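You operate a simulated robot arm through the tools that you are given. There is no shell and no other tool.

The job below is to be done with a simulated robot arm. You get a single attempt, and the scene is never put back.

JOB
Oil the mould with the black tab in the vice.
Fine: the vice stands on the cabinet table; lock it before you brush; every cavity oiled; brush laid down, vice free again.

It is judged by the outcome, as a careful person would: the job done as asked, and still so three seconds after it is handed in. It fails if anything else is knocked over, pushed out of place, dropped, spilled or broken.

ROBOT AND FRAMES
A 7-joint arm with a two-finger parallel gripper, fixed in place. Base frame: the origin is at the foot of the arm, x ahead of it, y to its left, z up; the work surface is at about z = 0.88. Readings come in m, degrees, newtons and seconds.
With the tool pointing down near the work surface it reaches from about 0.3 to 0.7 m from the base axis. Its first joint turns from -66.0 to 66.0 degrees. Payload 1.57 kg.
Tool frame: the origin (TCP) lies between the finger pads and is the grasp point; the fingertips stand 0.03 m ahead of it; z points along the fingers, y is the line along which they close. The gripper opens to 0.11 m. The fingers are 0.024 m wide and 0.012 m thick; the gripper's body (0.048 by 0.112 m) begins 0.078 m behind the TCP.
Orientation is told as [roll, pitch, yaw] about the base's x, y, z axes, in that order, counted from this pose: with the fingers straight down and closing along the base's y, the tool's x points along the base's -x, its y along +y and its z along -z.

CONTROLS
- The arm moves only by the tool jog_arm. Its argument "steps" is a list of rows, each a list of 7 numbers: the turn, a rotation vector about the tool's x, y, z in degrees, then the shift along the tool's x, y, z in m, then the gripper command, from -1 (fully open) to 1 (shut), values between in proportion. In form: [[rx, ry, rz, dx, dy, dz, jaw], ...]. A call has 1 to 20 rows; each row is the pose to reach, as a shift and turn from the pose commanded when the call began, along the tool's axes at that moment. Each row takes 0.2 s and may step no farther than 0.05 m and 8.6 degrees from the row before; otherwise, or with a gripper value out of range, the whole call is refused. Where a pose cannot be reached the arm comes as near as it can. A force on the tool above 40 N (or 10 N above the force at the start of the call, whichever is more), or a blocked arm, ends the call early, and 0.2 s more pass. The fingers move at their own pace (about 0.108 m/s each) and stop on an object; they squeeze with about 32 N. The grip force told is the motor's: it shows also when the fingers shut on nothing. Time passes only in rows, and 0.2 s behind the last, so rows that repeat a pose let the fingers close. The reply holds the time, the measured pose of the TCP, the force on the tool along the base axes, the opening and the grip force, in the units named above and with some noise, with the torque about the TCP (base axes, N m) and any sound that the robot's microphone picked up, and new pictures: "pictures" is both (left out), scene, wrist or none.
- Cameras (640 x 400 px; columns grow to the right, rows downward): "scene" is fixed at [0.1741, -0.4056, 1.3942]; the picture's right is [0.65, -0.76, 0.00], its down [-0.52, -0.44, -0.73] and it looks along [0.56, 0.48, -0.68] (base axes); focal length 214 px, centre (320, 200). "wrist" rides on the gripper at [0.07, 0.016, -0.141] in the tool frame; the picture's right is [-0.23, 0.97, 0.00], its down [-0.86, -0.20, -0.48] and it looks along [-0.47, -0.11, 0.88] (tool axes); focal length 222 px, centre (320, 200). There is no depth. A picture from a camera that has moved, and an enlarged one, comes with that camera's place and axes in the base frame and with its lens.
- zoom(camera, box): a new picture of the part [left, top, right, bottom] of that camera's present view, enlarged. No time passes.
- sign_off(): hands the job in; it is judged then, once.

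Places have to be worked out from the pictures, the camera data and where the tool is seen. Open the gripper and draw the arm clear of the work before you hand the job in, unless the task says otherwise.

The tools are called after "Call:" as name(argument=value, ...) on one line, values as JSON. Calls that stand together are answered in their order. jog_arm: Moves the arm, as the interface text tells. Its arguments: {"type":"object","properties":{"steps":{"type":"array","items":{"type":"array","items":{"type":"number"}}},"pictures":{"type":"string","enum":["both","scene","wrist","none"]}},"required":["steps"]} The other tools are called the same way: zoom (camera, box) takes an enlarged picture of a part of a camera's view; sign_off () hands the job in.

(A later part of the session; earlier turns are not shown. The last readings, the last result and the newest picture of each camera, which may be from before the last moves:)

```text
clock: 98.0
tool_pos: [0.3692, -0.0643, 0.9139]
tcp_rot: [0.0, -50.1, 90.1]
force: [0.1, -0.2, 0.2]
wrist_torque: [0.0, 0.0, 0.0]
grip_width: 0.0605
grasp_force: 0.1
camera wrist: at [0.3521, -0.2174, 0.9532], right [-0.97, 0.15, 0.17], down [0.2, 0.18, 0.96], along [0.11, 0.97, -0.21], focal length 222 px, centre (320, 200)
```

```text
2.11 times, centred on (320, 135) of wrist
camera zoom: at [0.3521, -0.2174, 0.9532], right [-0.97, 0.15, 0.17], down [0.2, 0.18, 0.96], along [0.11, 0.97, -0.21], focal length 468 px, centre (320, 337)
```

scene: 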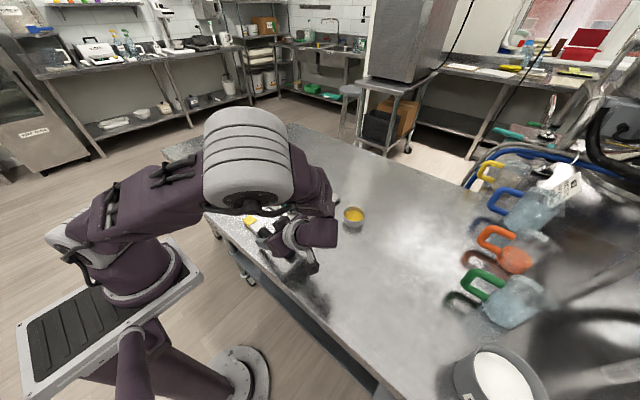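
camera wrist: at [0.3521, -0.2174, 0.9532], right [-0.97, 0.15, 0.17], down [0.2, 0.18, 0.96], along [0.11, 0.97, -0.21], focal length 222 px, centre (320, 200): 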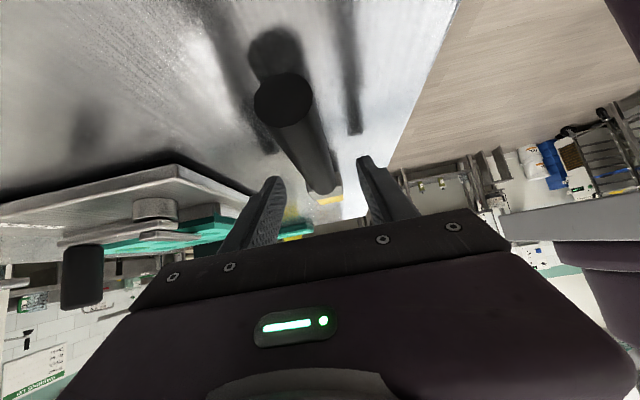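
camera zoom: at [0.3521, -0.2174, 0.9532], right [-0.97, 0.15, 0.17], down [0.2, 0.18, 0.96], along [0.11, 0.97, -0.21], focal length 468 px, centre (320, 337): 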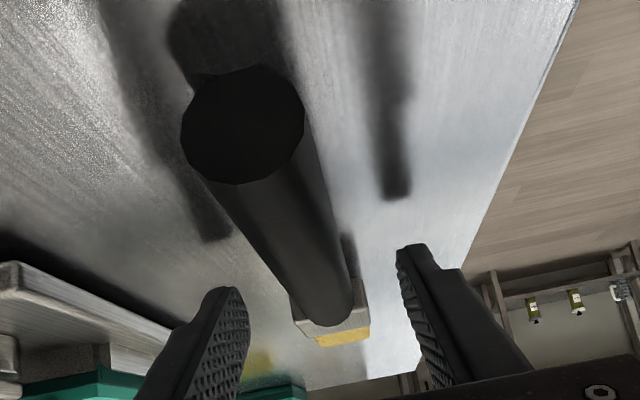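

The fingers straddle the handle just above the table. I'll go 3 mm lower and close.

Call:
jog_arm(steps=[[0, 0, 0, 0.0012, 0, 0.001, -0.1], [0, 0, 0, 0.0021, 0, 0.0018, 0.3], [0, 0, 0, 0.0021, 0, 0.0018, 0.7], [0, 0, 0, 0.0021, 0, 0.0018, 1], [0, 0, 0, 0.0021, 0, 0.0018, 1], [0, 0, 0, 0.0021, 0, 0.0018, 1]], pictures="wrist")

Call:
zoom(camera="wrist", box=[220, 40, 420, 230])

```text
clock: 99.4
tool_pos: [0.3707, -0.0649, 0.9119]
tcp_rot: [0.0, -50.0, 89.9]
force: [0.6, -0.9, -0.2]
wrist_torque: [-0.02, -0.02, -0.06]
grip_width: 0.0233
grasp_force: 31.6
camera wrist: at [0.3521, -0.2174, 0.95], right [-0.97, 0.15, 0.17], down [0.2, 0.18, 0.96], along [0.11, 0.97, -0.21], focal length 222 px, centre (320, 200)
```

wrist: 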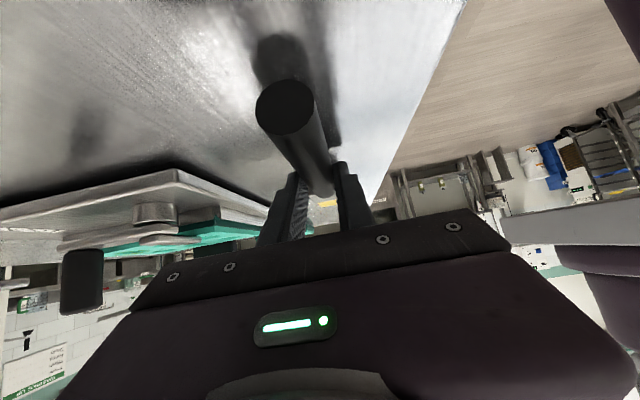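

```text
2.11 times, centred on (320, 135) of wrist
camera zoom: at [0.3521, -0.2174, 0.95], right [-0.97, 0.15, 0.17], down [0.2, 0.18, 0.96], along [0.11, 0.97, -0.21], focal length 468 px, centre (320, 337)
```

zoom: 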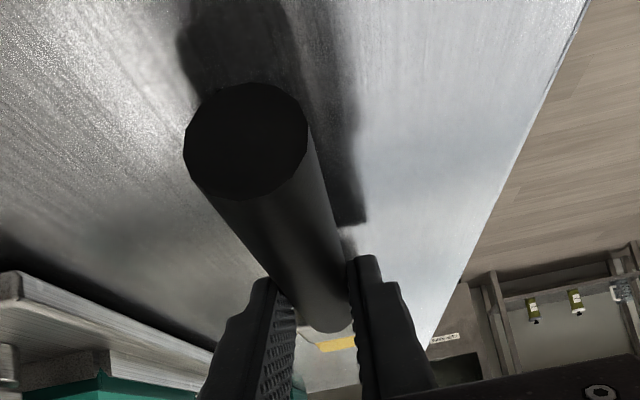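

Gripped (23 mm). I'll lift slowly.

Call:
jog_arm(steps=[[0, 0, 0, -0.0015, 0, -0.0013, 1], [0, 0, 0, -0.0046, 0, -0.0039, 1], [0, 0, 0, -0.0115, 0, -0.0096, 1], [0, 0, 0, -0.0192, 0, -0.0161, 1], [0, 0, 0, -0.0306, 0, -0.0257, 1], [0, 0, 0, -0.0306, 0, -0.0257, 1]], pictures="both")

Call:
zoom(camera="scene", box=[225, 190, 345, 280])

```text
clock: 100.8
tool_pos: [0.37, -0.0642, 0.952]
tcp_rot: [-0.1, -50.0, 90.1]
force: [0.2, -0.4, 0.3]
wrist_torque: [0.01, 0.03, 0.01]
grip_width: 0.0229
grasp_force: 31.8
camera wrist: at [0.3518, -0.2167, 0.9901], right [-0.97, 0.15, 0.17], down [0.2, 0.18, 0.96], along [0.11, 0.97, -0.21], focal length 222 px, centre (320, 200)
```

scene: 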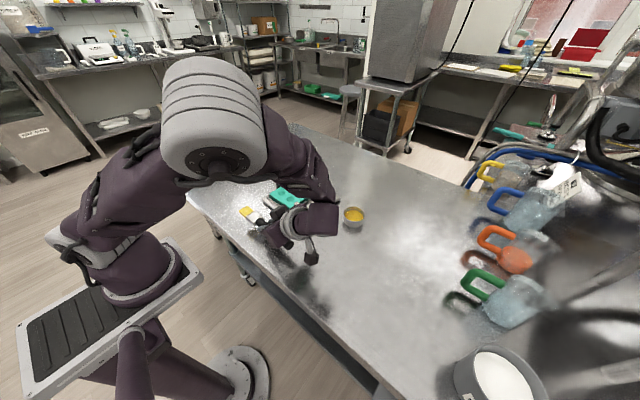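
wrist: 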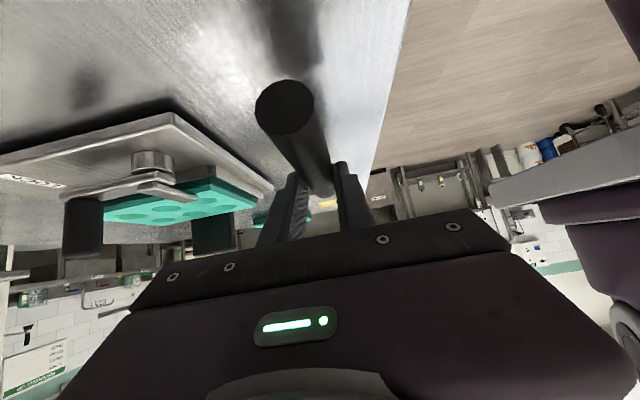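

```text
4.44 times, centred on (285, 235) of scene
camera zoom: at [0.1741, -0.4056, 1.3942], right [0.65, -0.76, 0.0], down [-0.52, -0.44, -0.73], along [0.56, 0.48, -0.68], focal length 953 px, centre (476, 44)
```

zoom: 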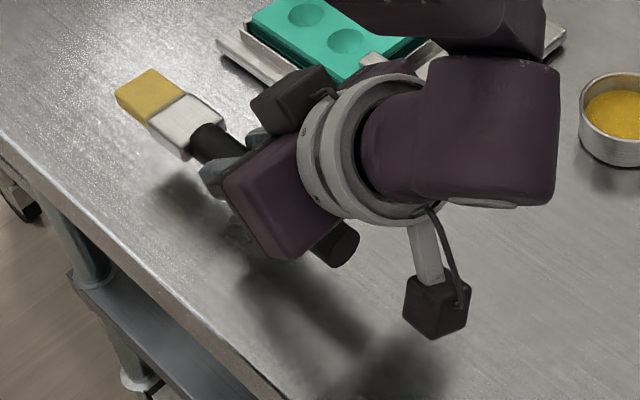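

Holding well. I'll raise and bring the gripper upright (+50°), so the bristles point steeply down.

Call:
jog_arm(steps=[[0, 0, 0, -0.0153, 0, -0.0129, 1], [0, 7, 0, -0.0345, 0, -0.0289, 1], [0, 14, 0, -0.0536, 0, -0.045, 1], [0, 21, 0, -0.0728, 0, -0.0611, 1], [0, 28, 0, -0.0919, 0, -0.0772, 1], [0, 35, 0, -0.111, 0, -0.0932, 1], [0, 42, 0, -0.1265, 0, -0.1061, 1], [0, 50, 0, -0.1302, 0, -0.1093, 1], [0, 50, 0, -0.1302, 0, -0.1093, 1]], pictures="none")

Call:
jog_arm(steps=[[0, 0, 7.5, 0.005, -0.006, -0.005, 1], [0, 0, 15, 0.01, -0.012, -0.005, 1], [0, 0, 22.5, 0.015, -0.018, -0.005, 1], [0, 0, 30, 0.02, -0.024, -0.005, 1], [0, 0, 37.5, 0.02, -0.03, -0.005, 1], [0, 0, 45, 0.02, -0.036, -0.005, 1], [0, 0, 52.5, 0.02, -0.042, -0.005, 1], [0, 0, 60, 0.02, -0.048, -0.005, 1], [0, 0, 67.5, 0.02, -0.054, -0.005, 1], [0, 0, 75, 0.02, -0.06, -0.005, 1], [0, 0, 82.5, 0.02, -0.066, -0.005, 1], [0, 0, 90, 0.02, -0.07, -0.005, 1], [0, 0, 90, 0.02, -0.07, -0.005, 1]], pictures="both")

Call:
zoom(camera="scene", box=[240, 110, 360, 230])

```text
clock: 102.8
tool_pos: [0.3691, -0.0636, 1.1211]
tcp_rot: [0.0, 0.1, 89.9]
force: [-0.1, 0.8, -1.0]
wrist_torque: [0.03, 0.0, 0.01]
grip_width: 0.0231
grasp_force: 32.2
```

```text
clock: 105.6
tool_pos: [0.4399, -0.0839, 1.1247]
tcp_rot: [0.1, 0.0, -0.1]
force: [0.0, -0.1, -0.2]
wrist_torque: [-0.04, 0.02, 0.02]
grip_width: 0.023
grasp_force: 32.1
camera wrist: at [0.3691, -0.0676, 1.2686], right [0.23, 0.97, 0.0], down [0.85, -0.2, 0.48], along [0.47, -0.11, -0.88], focal length 222 px, centre (320, 200)
```

scene: 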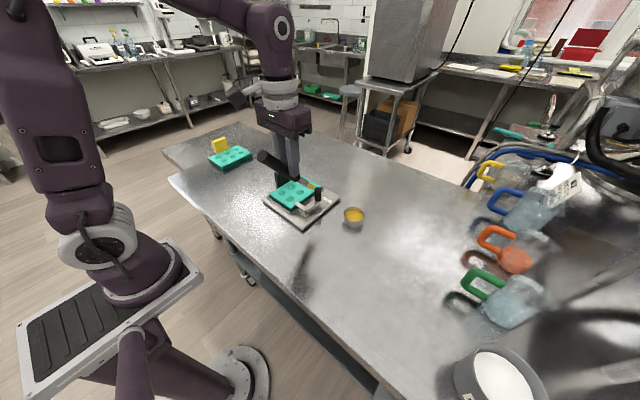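
wrist: 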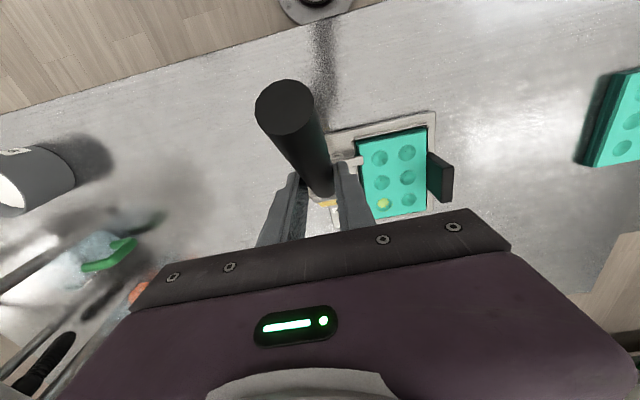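

```text
3.33 times, centred on (300, 170) of scene
camera zoom: at [0.1741, -0.4056, 1.3942], right [0.65, -0.76, 0.0], down [-0.52, -0.44, -0.73], along [0.56, 0.48, -0.68], focal length 715 px, centre (387, 300)
```

zoom: 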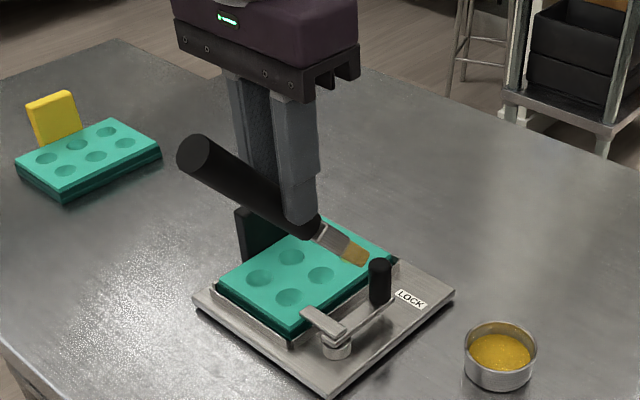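

With the new grip the brush hangs at 50° in hand with a shorter reach (about 0.103 m to the tip). I'll move over the middle-right cavity, high past the knob, and pitch to 25° so the bristles are about 75° steep.

Call:
jog_arm(steps=[[0, 0, 0, -0.005, 0.03, 0, 1], [0, 0, 0, -0.01, 0.06, 0, 1], [0, 5, 0, -0.03, 0.0865, 0, 1], [0, 10, 0, -0.05, 0.0865, 0, 1], [0, 15, 0, -0.07, 0.0865, 0, 1], [0, 20, 0, -0.085, 0.0865, 0.01, 1], [0, 25, 0, -0.0956, 0.0865, 0.025, 1], [0, 25, 0, -0.0956, 0.0865, 0.045, 1], [0, 25, 0, -0.0956, 0.0865, 0.045, 1]], pictures="both")

Call:
zoom(camera="scene", box=[265, 145, 345, 215])

```text
clock: 107.6
tool_pos: [0.5355, 0.0031, 1.0824]
tcp_rot: [0.0, 25.0, 0.0]
force: [0.0, 0.3, -0.6]
wrist_torque: [0.02, -0.01, 0.0]
grip_width: 0.0231
grasp_force: 32.0
camera wrist: at [0.5309, 0.0192, 1.2407], right [0.21, 0.97, -0.1], down [0.98, -0.2, 0.07], along [0.05, -0.11, -0.99], focal length 222 px, centre (320, 200)
```

scene: 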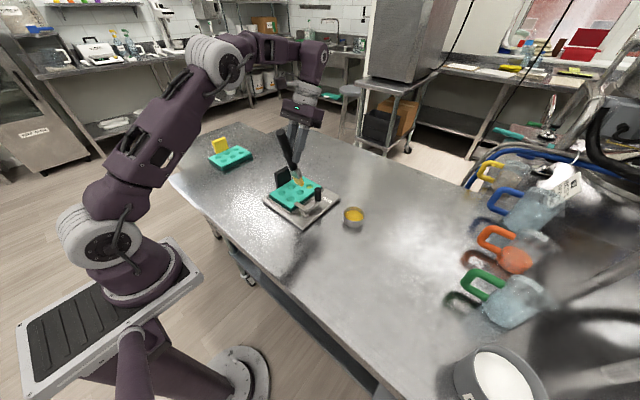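
wrist: 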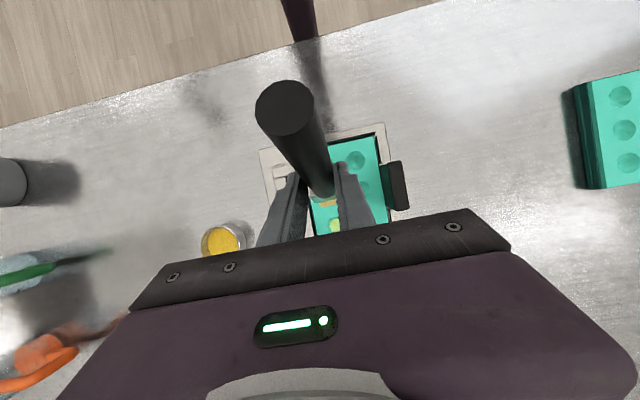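

```text
5.71 times, centred on (305, 180) of scene
camera zoom: at [0.1741, -0.4056, 1.3942], right [0.65, -0.76, 0.0], down [-0.52, -0.44, -0.73], along [0.56, 0.48, -0.68], focal length 1226 px, centre (406, 314)
```

zoom: 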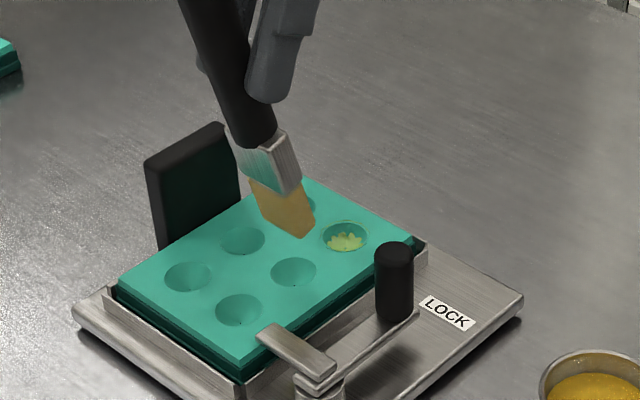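

The brush is steep and nearly over the middle-right cavity. I'll lower 25 mm and re-check the alignment.

Call:
jog_arm(steps=[[0, 0, 0, -0.0042, 0, 0.0091, 1], [0, 0, 0, -0.0085, 0, 0.0181, 1], [0, 0, 0, -0.0106, 0, 0.0227, 1], [0, 0, 0, -0.0106, 0, 0.0227, 1]], pictures="both")

Call:
zoom(camera="scene", box=[280, 160, 336, 205])

Call:
zoom(camera="wrist", box=[280, 120, 410, 245])

```text
clock: 108.6
tool_pos: [0.5356, 0.0023, 1.0564]
tcp_rot: [0.0, 25.0, 0.0]
force: [-0.4, -0.4, -0.2]
wrist_torque: [-0.01, -0.01, 0.03]
grip_width: 0.0231
grasp_force: 31.8
camera wrist: at [0.5308, 0.019, 1.2155], right [0.21, 0.97, -0.1], down [0.98, -0.2, 0.07], along [0.05, -0.11, -0.99], focal length 222 px, centre (320, 200)
```

scene: 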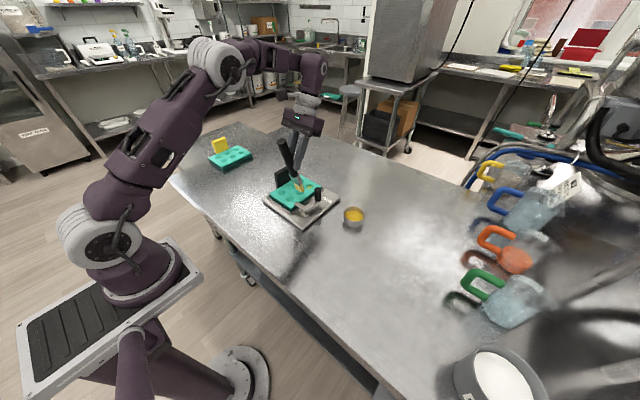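
wrist: 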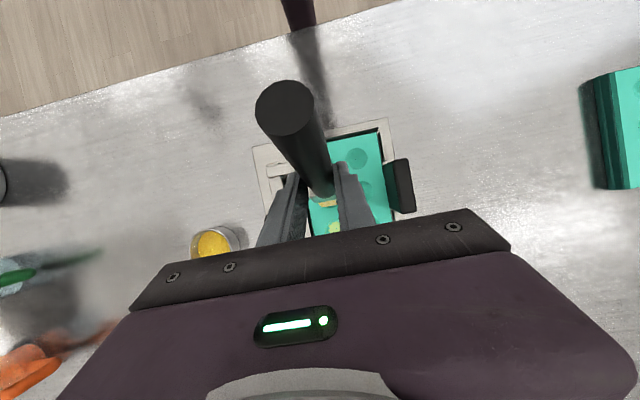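

```text
8.89 times, centred on (308, 182) of scene
camera zoom: at [0.1741, -0.4056, 1.3942], right [0.65, -0.76, 0.0], down [-0.52, -0.44, -0.73], along [0.56, 0.48, -0.68], focal length 1906 px, centre (427, 356)
```

zoom: 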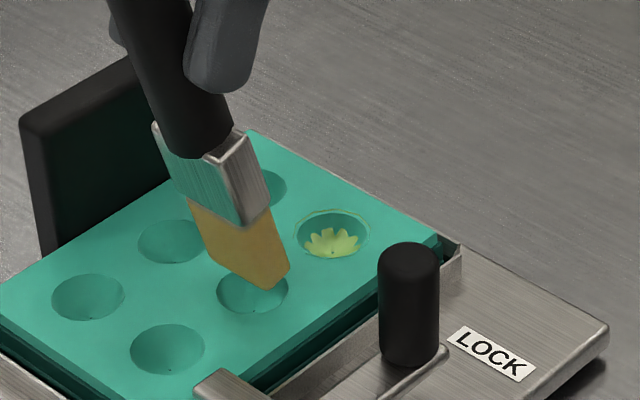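

```text
3.20 times, centred on (345, 182) of wrist
camera zoom: at [0.5308, 0.019, 1.2155], right [0.21, 0.97, -0.1], down [0.98, -0.2, 0.07], along [0.05, -0.11, -0.99], focal length 711 px, centre (240, 256)
```

zoom: 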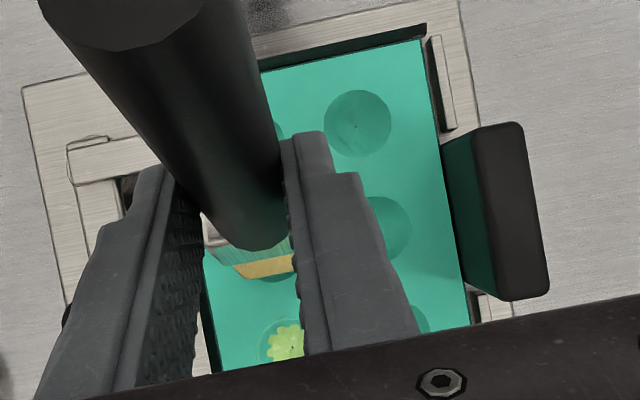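

By the near-vertical wrist view the tip is within about 3 mm of the middle-right cavity centre. I'll lower in small steps until contact.

Call:
jog_arm(steps=[[0, 0, 0, -0.0021, 0, 0.0045, 1], [0, 0, 0, -0.0034, 0, 0.0073, 1], [0, 0, 0, -0.0042, 0, 0.0091, 1]], pictures="none")

```text
clock: 109.4
tool_pos: [0.5342, 0.0023, 1.0477]
tcp_rot: [-0.1, 24.9, 0.1]
force: [-3.2, 0.5, 24.2]
wrist_torque: [0.07, 0.29, 0.01]
grip_width: 0.0232
grasp_force: 32.2
```

Call:
jog_arm(steps=[[0, 0, 0, 0, 0, 0, 1], [0, 0, 0, 0, 0, 0, 1]], pictures="scene")

Call:
zoom(camera="scene", box=[280, 160, 336, 205])

```text
clock: 110.0
tool_pos: [0.5349, 0.0017, 1.0466]
tcp_rot: [-0.1, 24.9, 0.1]
force: [-3.9, 0.2, 24.1]
wrist_torque: [0.03, 0.35, 0.0]
grip_width: 0.023
grasp_force: 31.9
```

scene: 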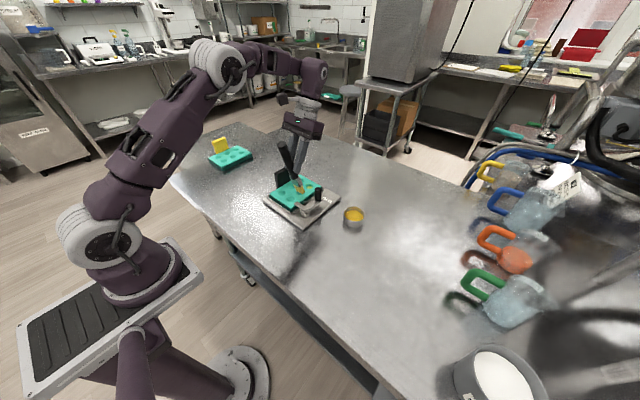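

```text
8.89 times, centred on (308, 182) of scene
camera zoom: at [0.1735, -0.4056, 1.3943], right [0.65, -0.76, 0.0], down [-0.52, -0.44, -0.73], along [0.56, 0.48, -0.68], focal length 1906 px, centre (427, 356)
```

zoom: 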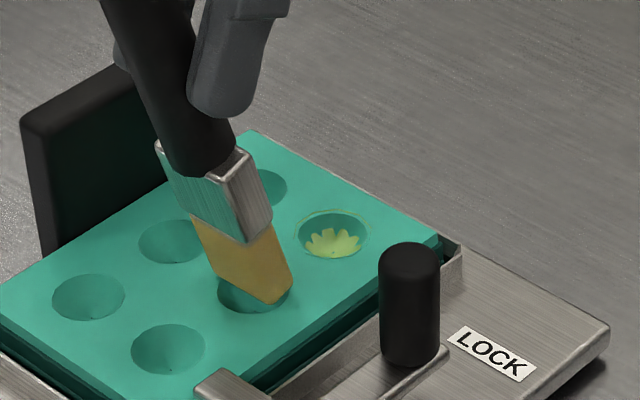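

Firm contact (24 N) over the cavity but no oil yet, so it may need a stroking motion. I'll ease the pressure slightly and stroke ±5 mm.

Call:
jog_arm(steps=[[0, 0, 0, 0.0005, 0, -0.0011, 1], [0, 0, 0, -0.0018, 0, -0.0021, 1], [0, 0, 0, -0.0041, 0, -0.0032, 1], [0, 0, 0, 0.0005, 0, -0.0011, 1], [0, 0, 0, 0.005, 0, 0.001, 1], [0, 0, 0, 0.0005, 0, -0.0011, 1], [0, 0, 0, 0.0005, 0.004, -0.0011, 1], [0, 0, 0, 0.0005, 0, -0.0011, 1], [0, 0, 0, 0.0005, -0.004, -0.0011, 1], [0, 0, 0, 0.0005, 0, -0.0011, 1]], pictures="scene")

Call:
zoom(camera="scene", box=[280, 160, 336, 205])

```text
clock: 112.2
tool_pos: [0.5353, 0.0019, 1.0479]
tcp_rot: [0.0, 25.0, 0.0]
force: [0.8, -0.4, -0.3]
wrist_torque: [-0.02, 0.0, 0.02]
grip_width: 0.0229
grasp_force: 31.4
```

scene: 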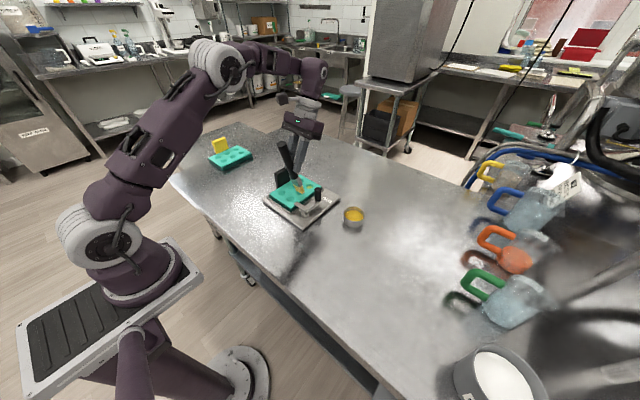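

```text
8.89 times, centred on (308, 182) of scene
camera zoom: at [0.1741, -0.4056, 1.3942], right [0.65, -0.76, 0.0], down [-0.52, -0.44, -0.73], along [0.56, 0.48, -0.68], focal length 1906 px, centre (427, 356)
```

zoom: 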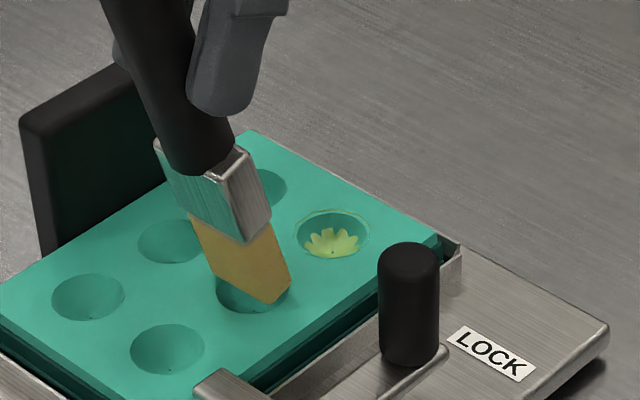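

No contact during those strokes. I'll press down again and stroke at that height so the bristles stay in contact.

Call:
jog_arm(steps=[[0, 0, 0, -0.0006, 0, 0.0014, 1], [0, 0, 0, -0.0029, 0, 0.0003, 1], [0, 0, 0, -0.0051, 0, -0.0007, 1], [0, 0, 0, -0.0006, 0, 0.0014, 1], [0, 0, 0, 0.0039, 0, 0.0035, 1], [0, 0, 0, -0.0006, 0, 0.0014, 1], [0, 0, 0, -0.0051, 0, -0.0007, 1], [0, 0, 0, -0.0006, 0, 0.0014, 1]], pictures="scene")

Call:
zoom(camera="scene", box=[280, 160, 336, 205])

```text
clock: 114.0
tool_pos: [0.5348, 0.0038, 1.0444]
tcp_rot: [0.0, 25.0, 0.0]
force: [0.9, -0.7, -0.1]
wrist_torque: [0.0, -0.02, 0.0]
grip_width: 0.0231
grasp_force: 31.9
```

scene: 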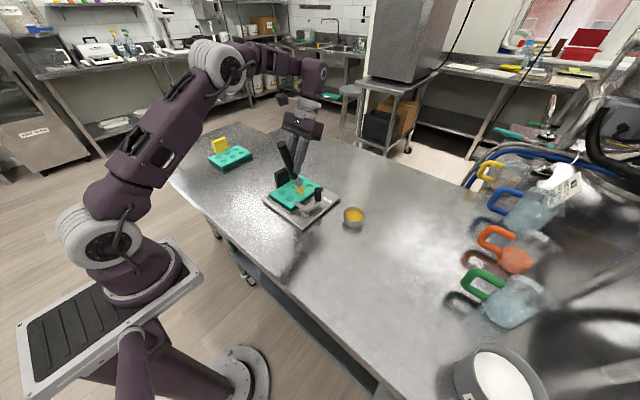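

```text
8.89 times, centred on (308, 182) of scene
camera zoom: at [0.1741, -0.4056, 1.3942], right [0.65, -0.76, 0.0], down [-0.52, -0.44, -0.73], along [0.56, 0.48, -0.68], focal length 1906 px, centre (427, 356)
```

zoom: 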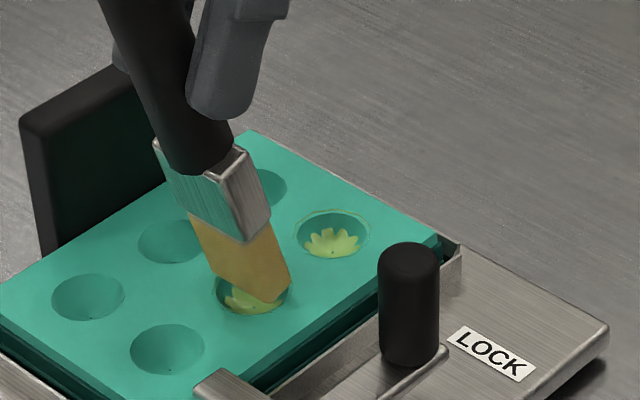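

The middle-right cavity is now oiled; stroking while in contact is what does it. I'll move to the near-right cavity (x −44.7 mm).

Call:
jog_arm(steps=[[0, 0, 0, 0.0042, 0, -0.0091, 1], [0, 0, 0, 0.0085, 0, -0.0181, 1], [0, 0, 0, 0.0288, 0, -0.0086, 1], [0, 0, 0, 0.049, 0, 0.0008, 1], [0, 0, 0, 0.0448, 0, 0.0099, 1], [0, 0, 0, 0.0427, 0, 0.0144, 1], [0, 0, 0, 0.0427, 0, 0.0144, 1]], pictures="both")

Call:
zoom(camera="scene", box=[270, 165, 326, 210])

Call:
zoom(camera="wrist", box=[280, 120, 410, 245])

```text
clock: 115.6
tool_pos: [0.4898, 0.0025, 1.0515]
tcp_rot: [0.1, 25.0, 0.0]
force: [0.2, -0.2, -0.4]
wrist_torque: [-0.01, 0.01, 0.0]
grip_width: 0.023
grasp_force: 32.2
camera wrist: at [0.4855, 0.0192, 1.21], right [0.21, 0.97, -0.1], down [0.98, -0.2, 0.07], along [0.05, -0.11, -0.99], focal length 222 px, centre (320, 200)
```

scene: 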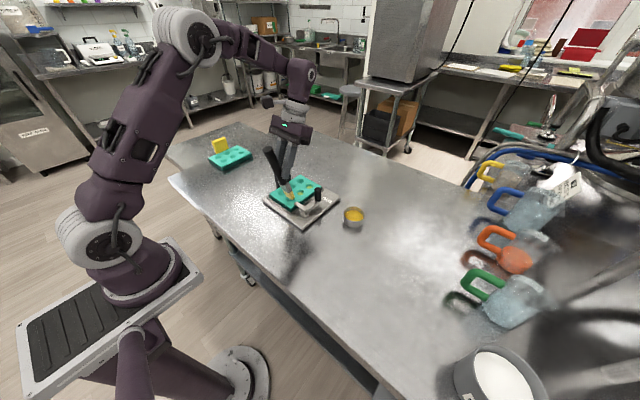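
wrist: 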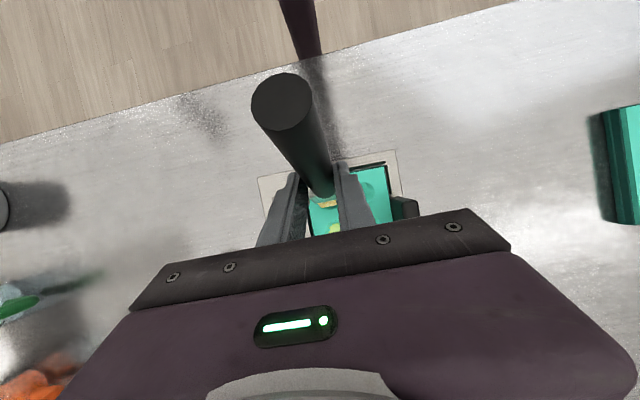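

```text
8.89 times, centred on (298, 188) of scene
camera zoom: at [0.1741, -0.4056, 1.3942], right [0.65, -0.76, 0.0], down [-0.52, -0.44, -0.73], along [0.56, 0.48, -0.68], focal length 1906 px, centre (516, 311)
```

zoom: 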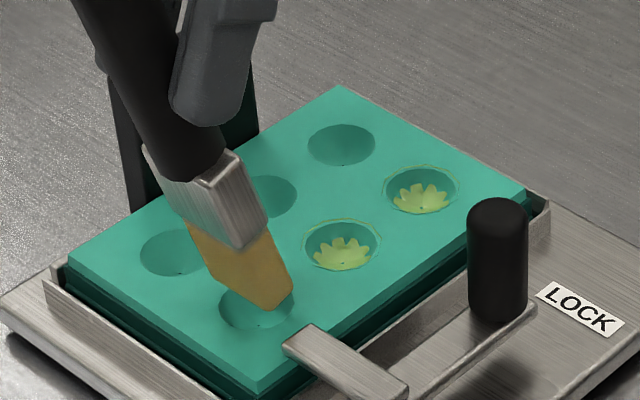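

```text
3.20 times, centred on (345, 182) of wrist
camera zoom: at [0.4855, 0.0192, 1.21], right [0.21, 0.97, -0.1], down [0.98, -0.2, 0.07], along [0.05, -0.11, -0.99], focal length 711 px, centre (240, 256)
```

zoom: 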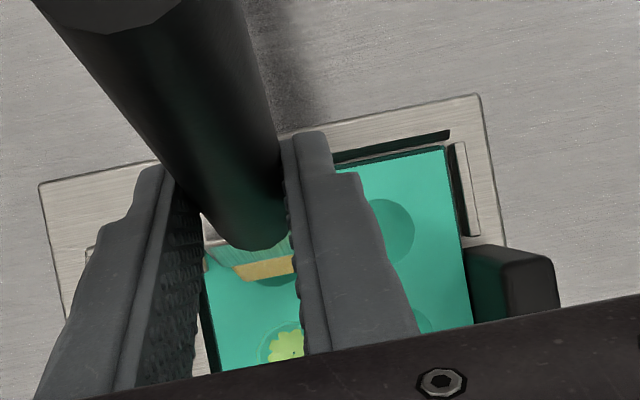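

Two cavities are done. I'll press into the near-right cavity and stroke in contact.

Call:
jog_arm(steps=[[0, 0, 0, -0.0021, 0, 0.0018, 1], [0, 0, 0, -0.0043, 0, 0.0046, 1], [0, 0, 0, -0.0048, 0, 0.0055, 1], [0, 0, 0, -0.007, 0, 0.0044, 1], [0, 0, 0, -0.0093, 0, 0.0033, 1], [0, 0, 0, -0.0048, 0, 0.0055, 1], [0, 0, 0, 0.0006, 0, 0.008, 1], [0, 0, 0, -0.0048, 0, 0.0055, 1], [0, 0, 0, -0.0093, 0, 0.0033, 1], [0, 0, 0, -0.0048, 0, 0.0055, 1]], pictures="scene")

Call:
zoom(camera="scene", box=[270, 165, 326, 210])

```text
clock: 117.8
tool_pos: [0.4912, 0.0025, 1.0439]
tcp_rot: [0.0, 25.0, 0.0]
force: [0.0, 0.0, -0.1]
wrist_torque: [-0.04, -0.01, 0.0]
grip_width: 0.0229
grasp_force: 31.7
```

scene: 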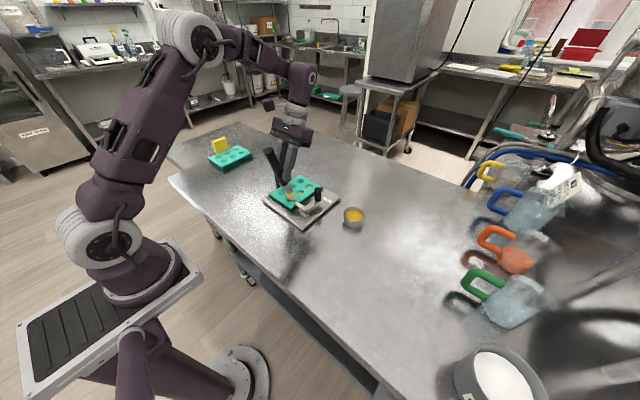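

```text
8.89 times, centred on (298, 188) of scene
camera zoom: at [0.1741, -0.4056, 1.3942], right [0.65, -0.76, 0.0], down [-0.52, -0.44, -0.73], along [0.56, 0.48, -0.68], focal length 1906 px, centre (516, 311)
```

zoom: 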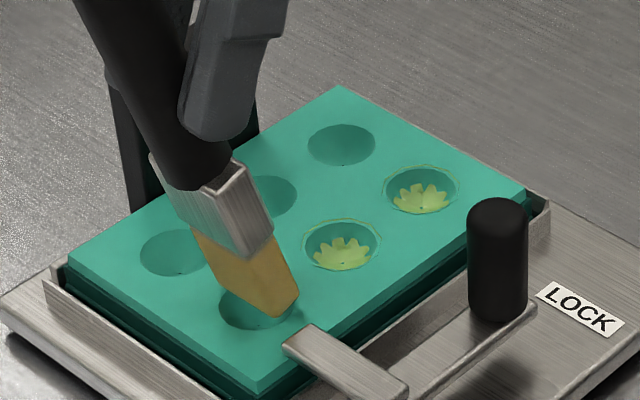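

Not in contact yet. I'll lower further in 1.5 mm steps until there is contact, then stroke.

Call:
jog_arm(steps=[[0, 0, 0, -0.0006, 0, 0.0014, 1], [0, 0, 0, -0.0013, 0, 0.0027, 1]], pictures="none")

```text
clock: 118.4
tool_pos: [0.4923, 0.0028, 1.042]
tcp_rot: [0.0, 25.0, 0.0]
force: [-2.4, 0.3, 24.0]
wrist_torque: [0.06, 0.16, 0.02]
grip_width: 0.0231
grasp_force: 31.9
```

Contact at 24 N. Now I'll stroke at this height.

Call:
jog_arm(steps=[[0, 0, 0, -0.0022, 0, -0.0011, 1], [0, 0, 0, -0.0045, 0, -0.0021, 1], [0, 0, 0, 0, 0, 0, 1], [0, 0, 0, 0.0045, 0, 0.0021, 1], [0, 0, 0, 0, 0, 0, 1], [0, 0, 0, -0.0045, 0, -0.0021, 1], [0, 0, 0, 0, 0, 0, 1]], pictures="scene")

Call:
zoom(camera="scene", box=[270, 165, 326, 210])

```text
clock: 120.0
tool_pos: [0.4929, 0.0012, 1.0412]
tcp_rot: [0.1, 25.0, 0.0]
force: [0.1, -0.4, -0.2]
wrist_torque: [0.01, 0.04, -0.03]
grip_width: 0.0231
grasp_force: 31.3
```

scene: 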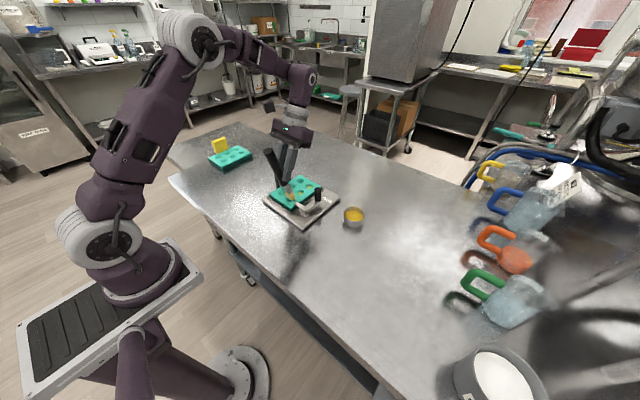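

```text
8.89 times, centred on (298, 188) of scene
camera zoom: at [0.1741, -0.4056, 1.3942], right [0.65, -0.76, 0.0], down [-0.52, -0.44, -0.73], along [0.56, 0.48, -0.68], focal length 1906 px, centre (516, 311)
```

zoom: 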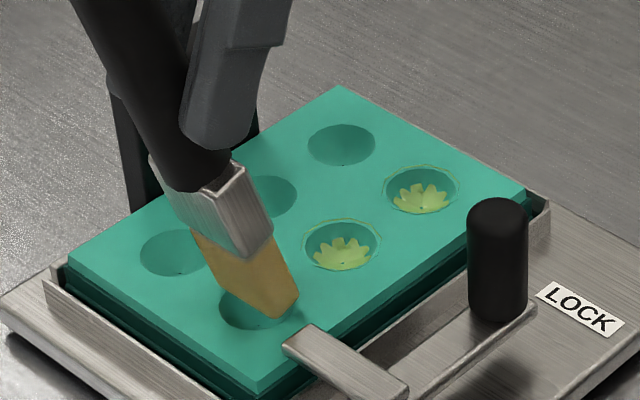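

Contact was lost during the strokes again. I'll lower slightly and make a small circular scrub so the bristles sweep the whole cavity.

Call:
jog_arm(steps=[[0, 0, 0, -0.0006, 0, 0.0014, 1], [0, 0, 0, -0.0042, 0, -0.0003, 1], [0, 0, 0, -0.0033, 0.004, 0.0002, 1], [0, 0, 0, -0.0006, 0.005, 0.0014, 1], [0, 0, 0, 0.002, 0.004, 0.0027, 1], [0, 0, 0, 0.003, 0, 0.0031, 1], [0, 0, 0, 0.002, -0.004, 0.0027, 1], [0, 0, 0, -0.0006, -0.005, 0.0014, 1], [0, 0, 0, -0.0033, -0.004, 0.0002, 1], [0, 0, 0, -0.0042, 0, -0.0003, 1], [0, 0, 0, -0.0006, 0, 0.0014, 1]], pictures="scene")

Call:
zoom(camera="scene", box=[270, 165, 326, 210])

```text
clock: 122.4
tool_pos: [0.4929, 0.0029, 1.0406]
tcp_rot: [-0.1, 25.0, 0.0]
force: [-0.3, 0.2, -0.7]
wrist_torque: [0.0, -0.01, 0.0]
grip_width: 0.0229
grasp_force: 32.0
```

scene: 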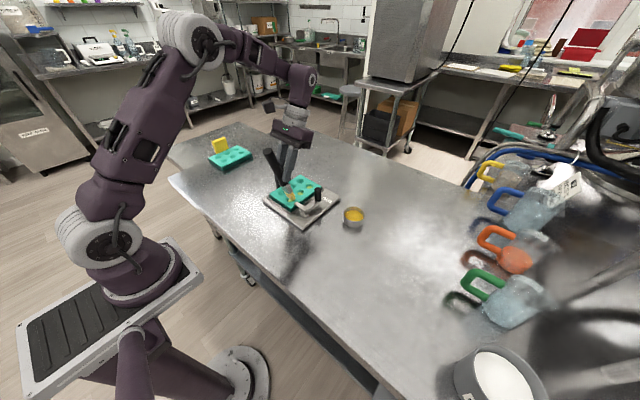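

```text
8.89 times, centred on (298, 188) of scene
camera zoom: at [0.1741, -0.4056, 1.3942], right [0.65, -0.76, 0.0], down [-0.52, -0.44, -0.73], along [0.56, 0.48, -0.68], focal length 1906 px, centre (516, 311)
```

zoom: 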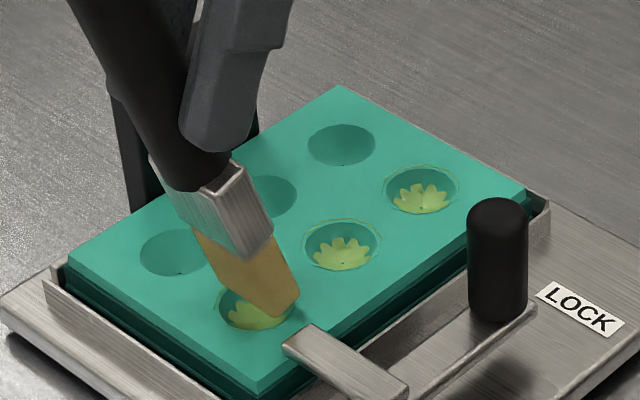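

The near-right cavity is oiled (three done). I'll lift, move to the near-left cavity (y +43.7 mm), and lower to just above the surface.

Call:
jog_arm(steps=[[0, 0, 0, 0.0042, 0, -0.0091, 1], [0, 0, 0, 0.0068, 0.008, -0.0145, 1], [0, 0, 0, 0.0068, 0.028, -0.0145, 1], [0, 0, 0, 0.0068, 0.0437, -0.0145, 1], [0, 0, 0, 0.0042, 0.0437, -0.0091, 1], [0, 0, 0, 0.0008, 0.0437, -0.0018, 1], [0, 0, 0, 0.0008, 0.0437, -0.0018, 1]], pictures="both")

Call:
zoom(camera="scene", box=[262, 155, 318, 200])

Call:
zoom(camera="wrist", box=[270, 120, 400, 245])

```text
clock: 124.0
tool_pos: [0.4938, 0.0452, 1.0425]
tcp_rot: [0.0, 25.0, 0.1]
force: [0.4, 0.5, 0.0]
wrist_torque: [-0.01, -0.02, 0.01]
grip_width: 0.023
grasp_force: 32.4
camera wrist: at [0.4881, 0.0628, 1.2003], right [0.21, 0.97, -0.1], down [0.98, -0.2, 0.07], along [0.05, -0.11, -0.99], focal length 222 px, centre (320, 200)
```

scene: 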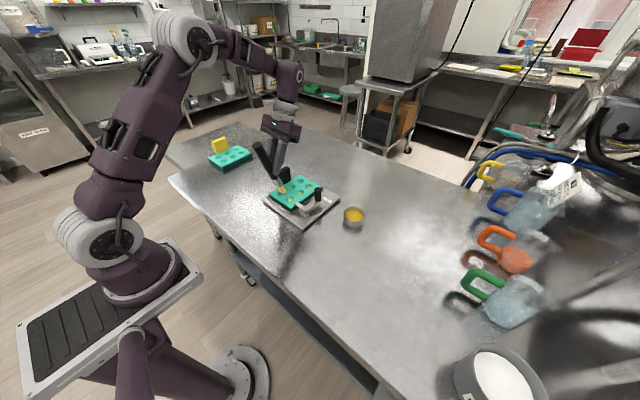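
wrist: 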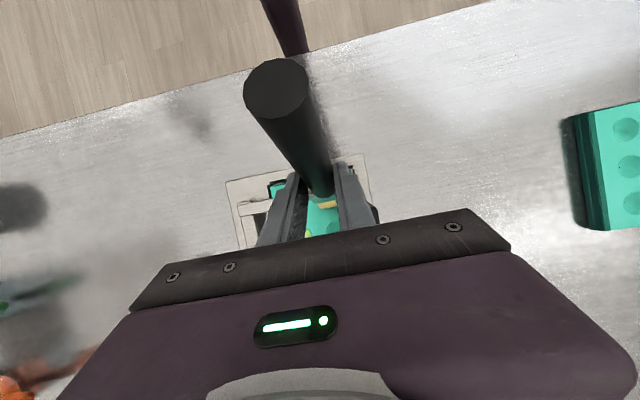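

```text
8.89 times, centred on (290, 178) of scene
camera zoom: at [0.1741, -0.4056, 1.3942], right [0.65, -0.76, 0.0], down [-0.52, -0.44, -0.73], along [0.56, 0.48, -0.68], focal length 1906 px, centre (587, 400)
```

zoom: 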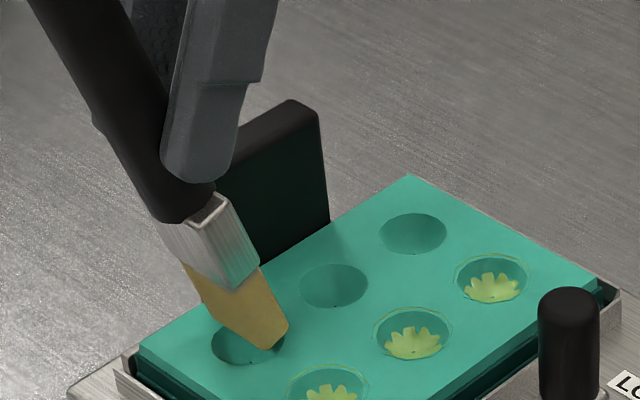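

```text
3.20 times, centred on (335, 182) of wrist
camera zoom: at [0.4881, 0.0628, 1.2003], right [0.21, 0.97, -0.1], down [0.98, -0.2, 0.07], along [0.05, -0.11, -0.99], focal length 711 px, centre (272, 256)
```

zoom: 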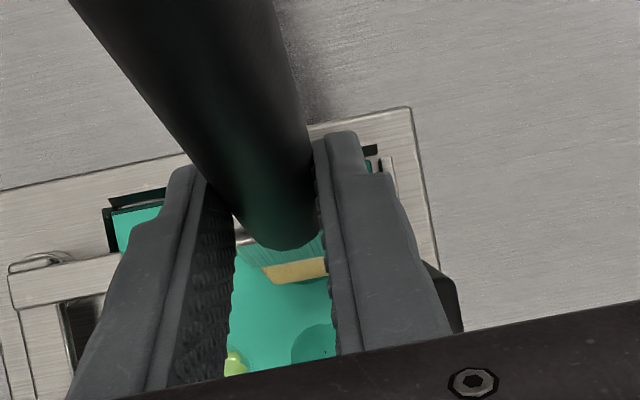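

Aligned over the near-left cavity. I'll lower to contact.

Call:
jog_arm(steps=[[0, 0, 0, -0.0006, 0, 0.0014, 1], [0, 0, 0, -0.0011, 0, 0.0023, 1]], pictures="none")

```text
clock: 124.6
tool_pos: [0.4931, 0.0459, 1.0399]
tcp_rot: [0.0, 25.0, -0.1]
force: [0.4, 0.3, 2.0]
wrist_torque: [0.0, -0.03, 0.01]
grip_width: 0.0232
grasp_force: 31.6
```

Light contact. Now the circular scrub, pressed about 1 mm deeper.

Call:
jog_arm(steps=[[0, 0, 0, -0.0004, 0, 0.0009, 1], [0, 0, 0, -0.004, 0, -0.0008, 1], [0, 0, 0, -0.0031, 0.004, -0.0003, 1], [0, 0, 0, -0.0004, 0.005, 0.0009, 1], [0, 0, 0, 0.0022, 0.004, 0.0022, 1], [0, 0, 0, 0.0032, 0, 0.0026, 1], [0, 0, 0, 0.0022, -0.004, 0.0022, 1], [0, 0, 0, -0.0004, -0.005, 0.0009, 1], [0, 0, 0, -0.0031, -0.004, -0.0003, 1], [0, 0, 0, -0.004, 0, -0.0008, 1], [0, 0, 0, -0.0004, 0, 0.0009, 1]], pictures="scene")

Call:
zoom(camera="scene", box=[262, 155, 318, 200])

```text
clock: 127.0
tool_pos: [0.4928, 0.0464, 1.0378]
tcp_rot: [-0.1, 24.9, 0.0]
force: [0.3, 0.5, -0.5]
wrist_torque: [0.0, 0.0, 0.0]
grip_width: 0.023
grasp_force: 31.8
```

scene: 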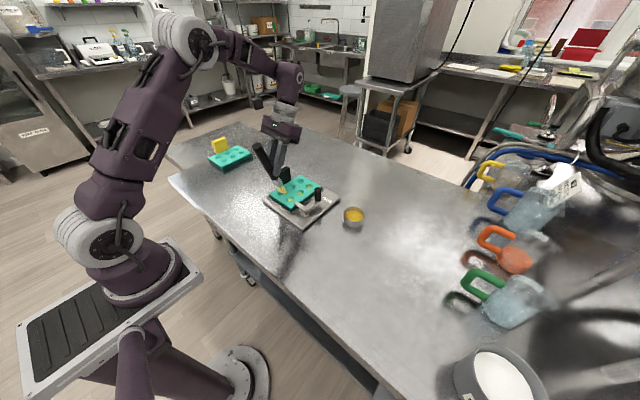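

```text
8.89 times, centred on (290, 178) of scene
camera zoom: at [0.1741, -0.4056, 1.3942], right [0.65, -0.76, 0.0], down [-0.52, -0.44, -0.73], along [0.56, 0.48, -0.68], focal length 1906 px, centre (587, 400)
```

zoom: 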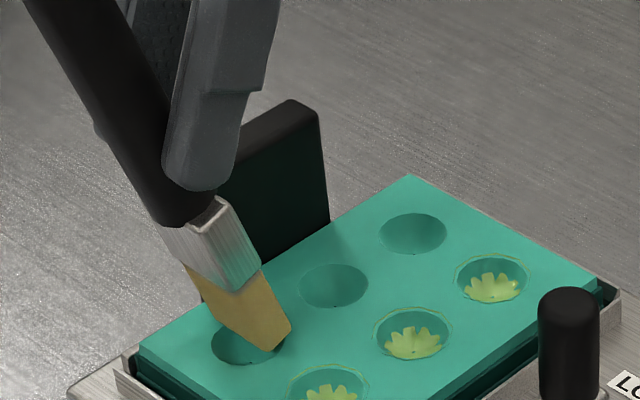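

Not yet. I'll lower a bit more and scrub again.

Call:
jog_arm(steps=[[0, 0, 0, -0.0008, 0, 0.0018, 1], [0, 0, 0, -0.0044, 0, 0.0001, 1], [0, 0, 0, -0.0035, 0.004, 0.0006, 1], [0, 0, 0, -0.0008, 0.005, 0.0018, 1], [0, 0, 0, 0.0018, 0.004, 0.0031, 1], [0, 0, 0, 0.0028, 0, 0.0035, 1], [0, 0, 0, 0.0018, -0.004, 0.0031, 1], [0, 0, 0, -0.0008, -0.005, 0.0018, 1], [0, 0, 0, -0.0035, -0.004, 0.0006, 1], [0, 0, 0, -0.0044, 0, 0.0001, 1], [0, 0, 0, -0.0008, 0, 0.0018, 1]], pictures="scene")

Call:
zoom(camera="scene", box=[262, 155, 318, 200])

```text
clock: 129.4
tool_pos: [0.4922, 0.0463, 1.037]
tcp_rot: [0.0, 25.0, 0.0]
force: [1.6, 0.4, 1.7]
wrist_torque: [0.01, -0.15, 0.03]
grip_width: 0.0229
grasp_force: 32.0
```

scene: 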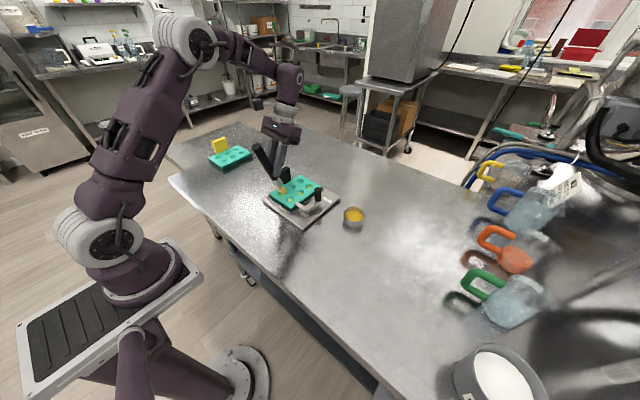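

```text
8.89 times, centred on (290, 178) of scene
camera zoom: at [0.1741, -0.4056, 1.3942], right [0.65, -0.76, 0.0], down [-0.52, -0.44, -0.73], along [0.56, 0.48, -0.68], focal length 1906 px, centre (587, 400)
```

zoom: 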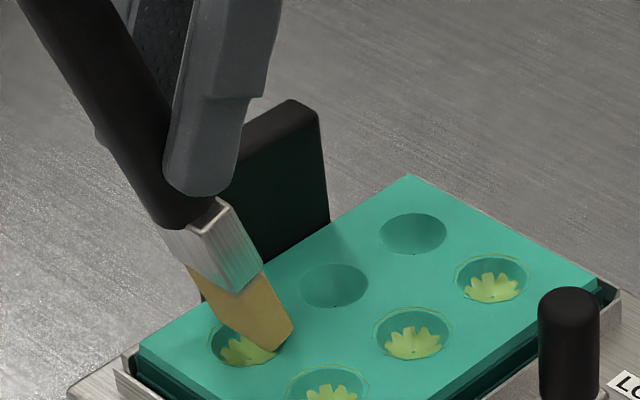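

The near-left cavity is oiled (four done). On to the middle-left cavity (x +44.7 mm).

Call:
jog_arm(steps=[[0, 0, 0, 0.0051, 0, -0.0109, 1], [0, 0, 0, -0.015, 0, -0.0203, 1], [0, 0, 0, -0.0354, 0, -0.0298, 1], [0, 0, 0, -0.0392, 0, -0.0216, 1], [0, 0, 0, -0.0405, 0, -0.0189, 1], [0, 0, 0, -0.0405, 0, -0.0189, 1]], pictures="scene")

Call:
zoom(camera="scene", box=[270, 150, 326, 195])

```text
clock: 130.8
tool_pos: [0.5379, 0.0454, 1.0352]
tcp_rot: [-0.1, 25.0, 0.0]
force: [0.4, 0.5, -1.2]
wrist_torque: [0.0, 0.0, -0.01]
grip_width: 0.0232
grasp_force: 31.6
```

scene: 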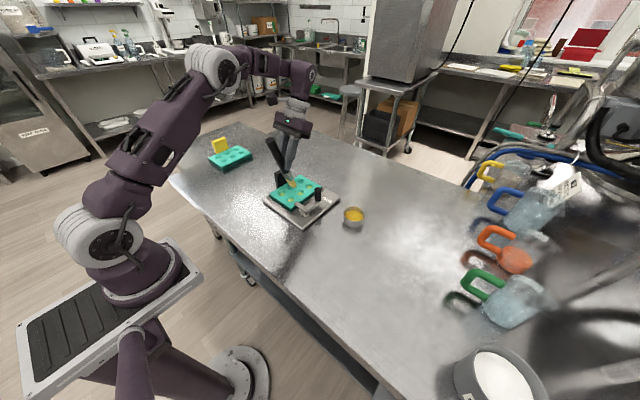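

```text
8.89 times, centred on (298, 172) of scene
camera zoom: at [0.1741, -0.4056, 1.3942], right [0.65, -0.76, 0.0], down [-0.52, -0.44, -0.73], along [0.56, 0.48, -0.68], focal length 1906 px, centre (516, 444)
```

zoom: 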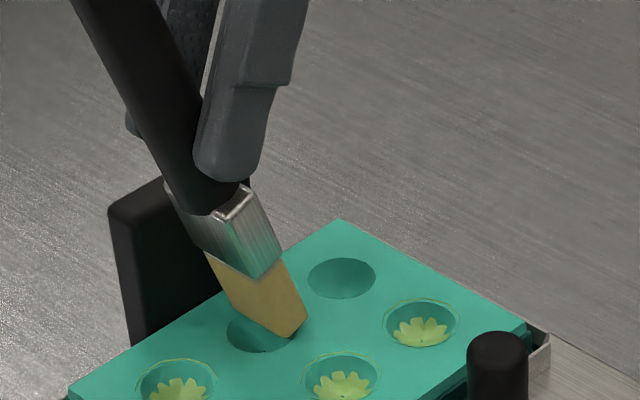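

Well aligned. I'll press about 2 mm and scrub.

Call:
jog_arm(steps=[[0, 0, 0, -0.0006, 0, 0.0014, 1], [0, 0, 0, -0.001, 0, 0.0022, 1], [0, 0, 0, -0.0046, 0, 0.0005, 1], [0, 0, 0, -0.0037, 0.004, 0.001, 1], [0, 0, 0, -0.001, 0.005, 0.0022, 1], [0, 0, 0, 0.0016, 0.004, 0.0035, 1], [0, 0, 0, 0.0026, 0, 0.0039, 1], [0, 0, 0, 0.0016, -0.004, 0.0035, 1], [0, 0, 0, -0.001, -0.005, 0.0022, 1], [0, 0, 0, -0.0037, -0.004, 0.001, 1], [0, 0, 0, -0.0046, 0, 0.0005, 1], [0, 0, 0, -0.001, 0, 0.0022, 1]], pictures="scene")

Call:
zoom(camera="scene", box=[270, 150, 326, 195])

```text
clock: 133.4
tool_pos: [0.537, 0.0462, 1.0345]
tcp_rot: [-0.1, 24.9, 0.1]
force: [0.0, 0.8, -0.1]
wrist_torque: [0.01, -0.03, 0.0]
grip_width: 0.0232
grasp_force: 32.3
```

scene: 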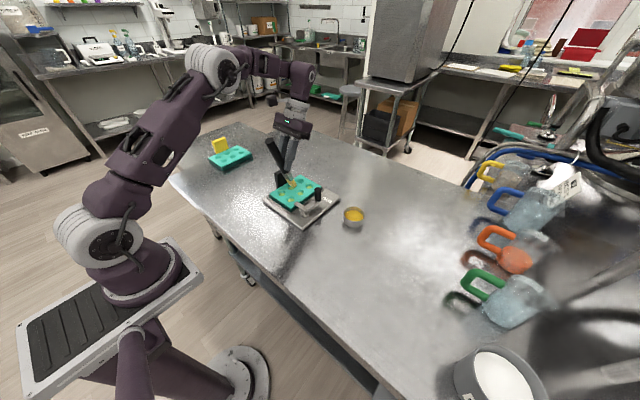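

```text
8.89 times, centred on (298, 172) of scene
camera zoom: at [0.1741, -0.4056, 1.3942], right [0.65, -0.76, 0.0], down [-0.52, -0.44, -0.73], along [0.56, 0.48, -0.68], focal length 1906 px, centre (516, 444)
```

zoom: 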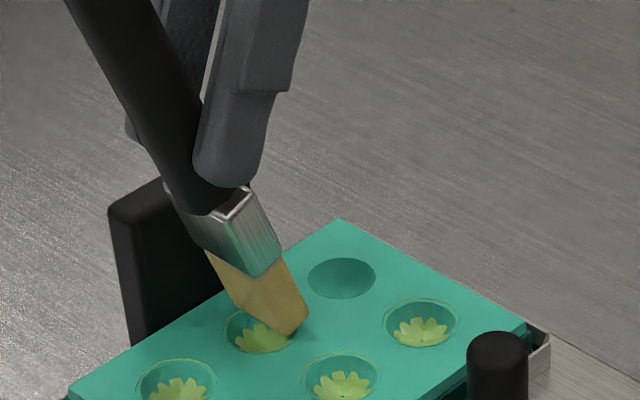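

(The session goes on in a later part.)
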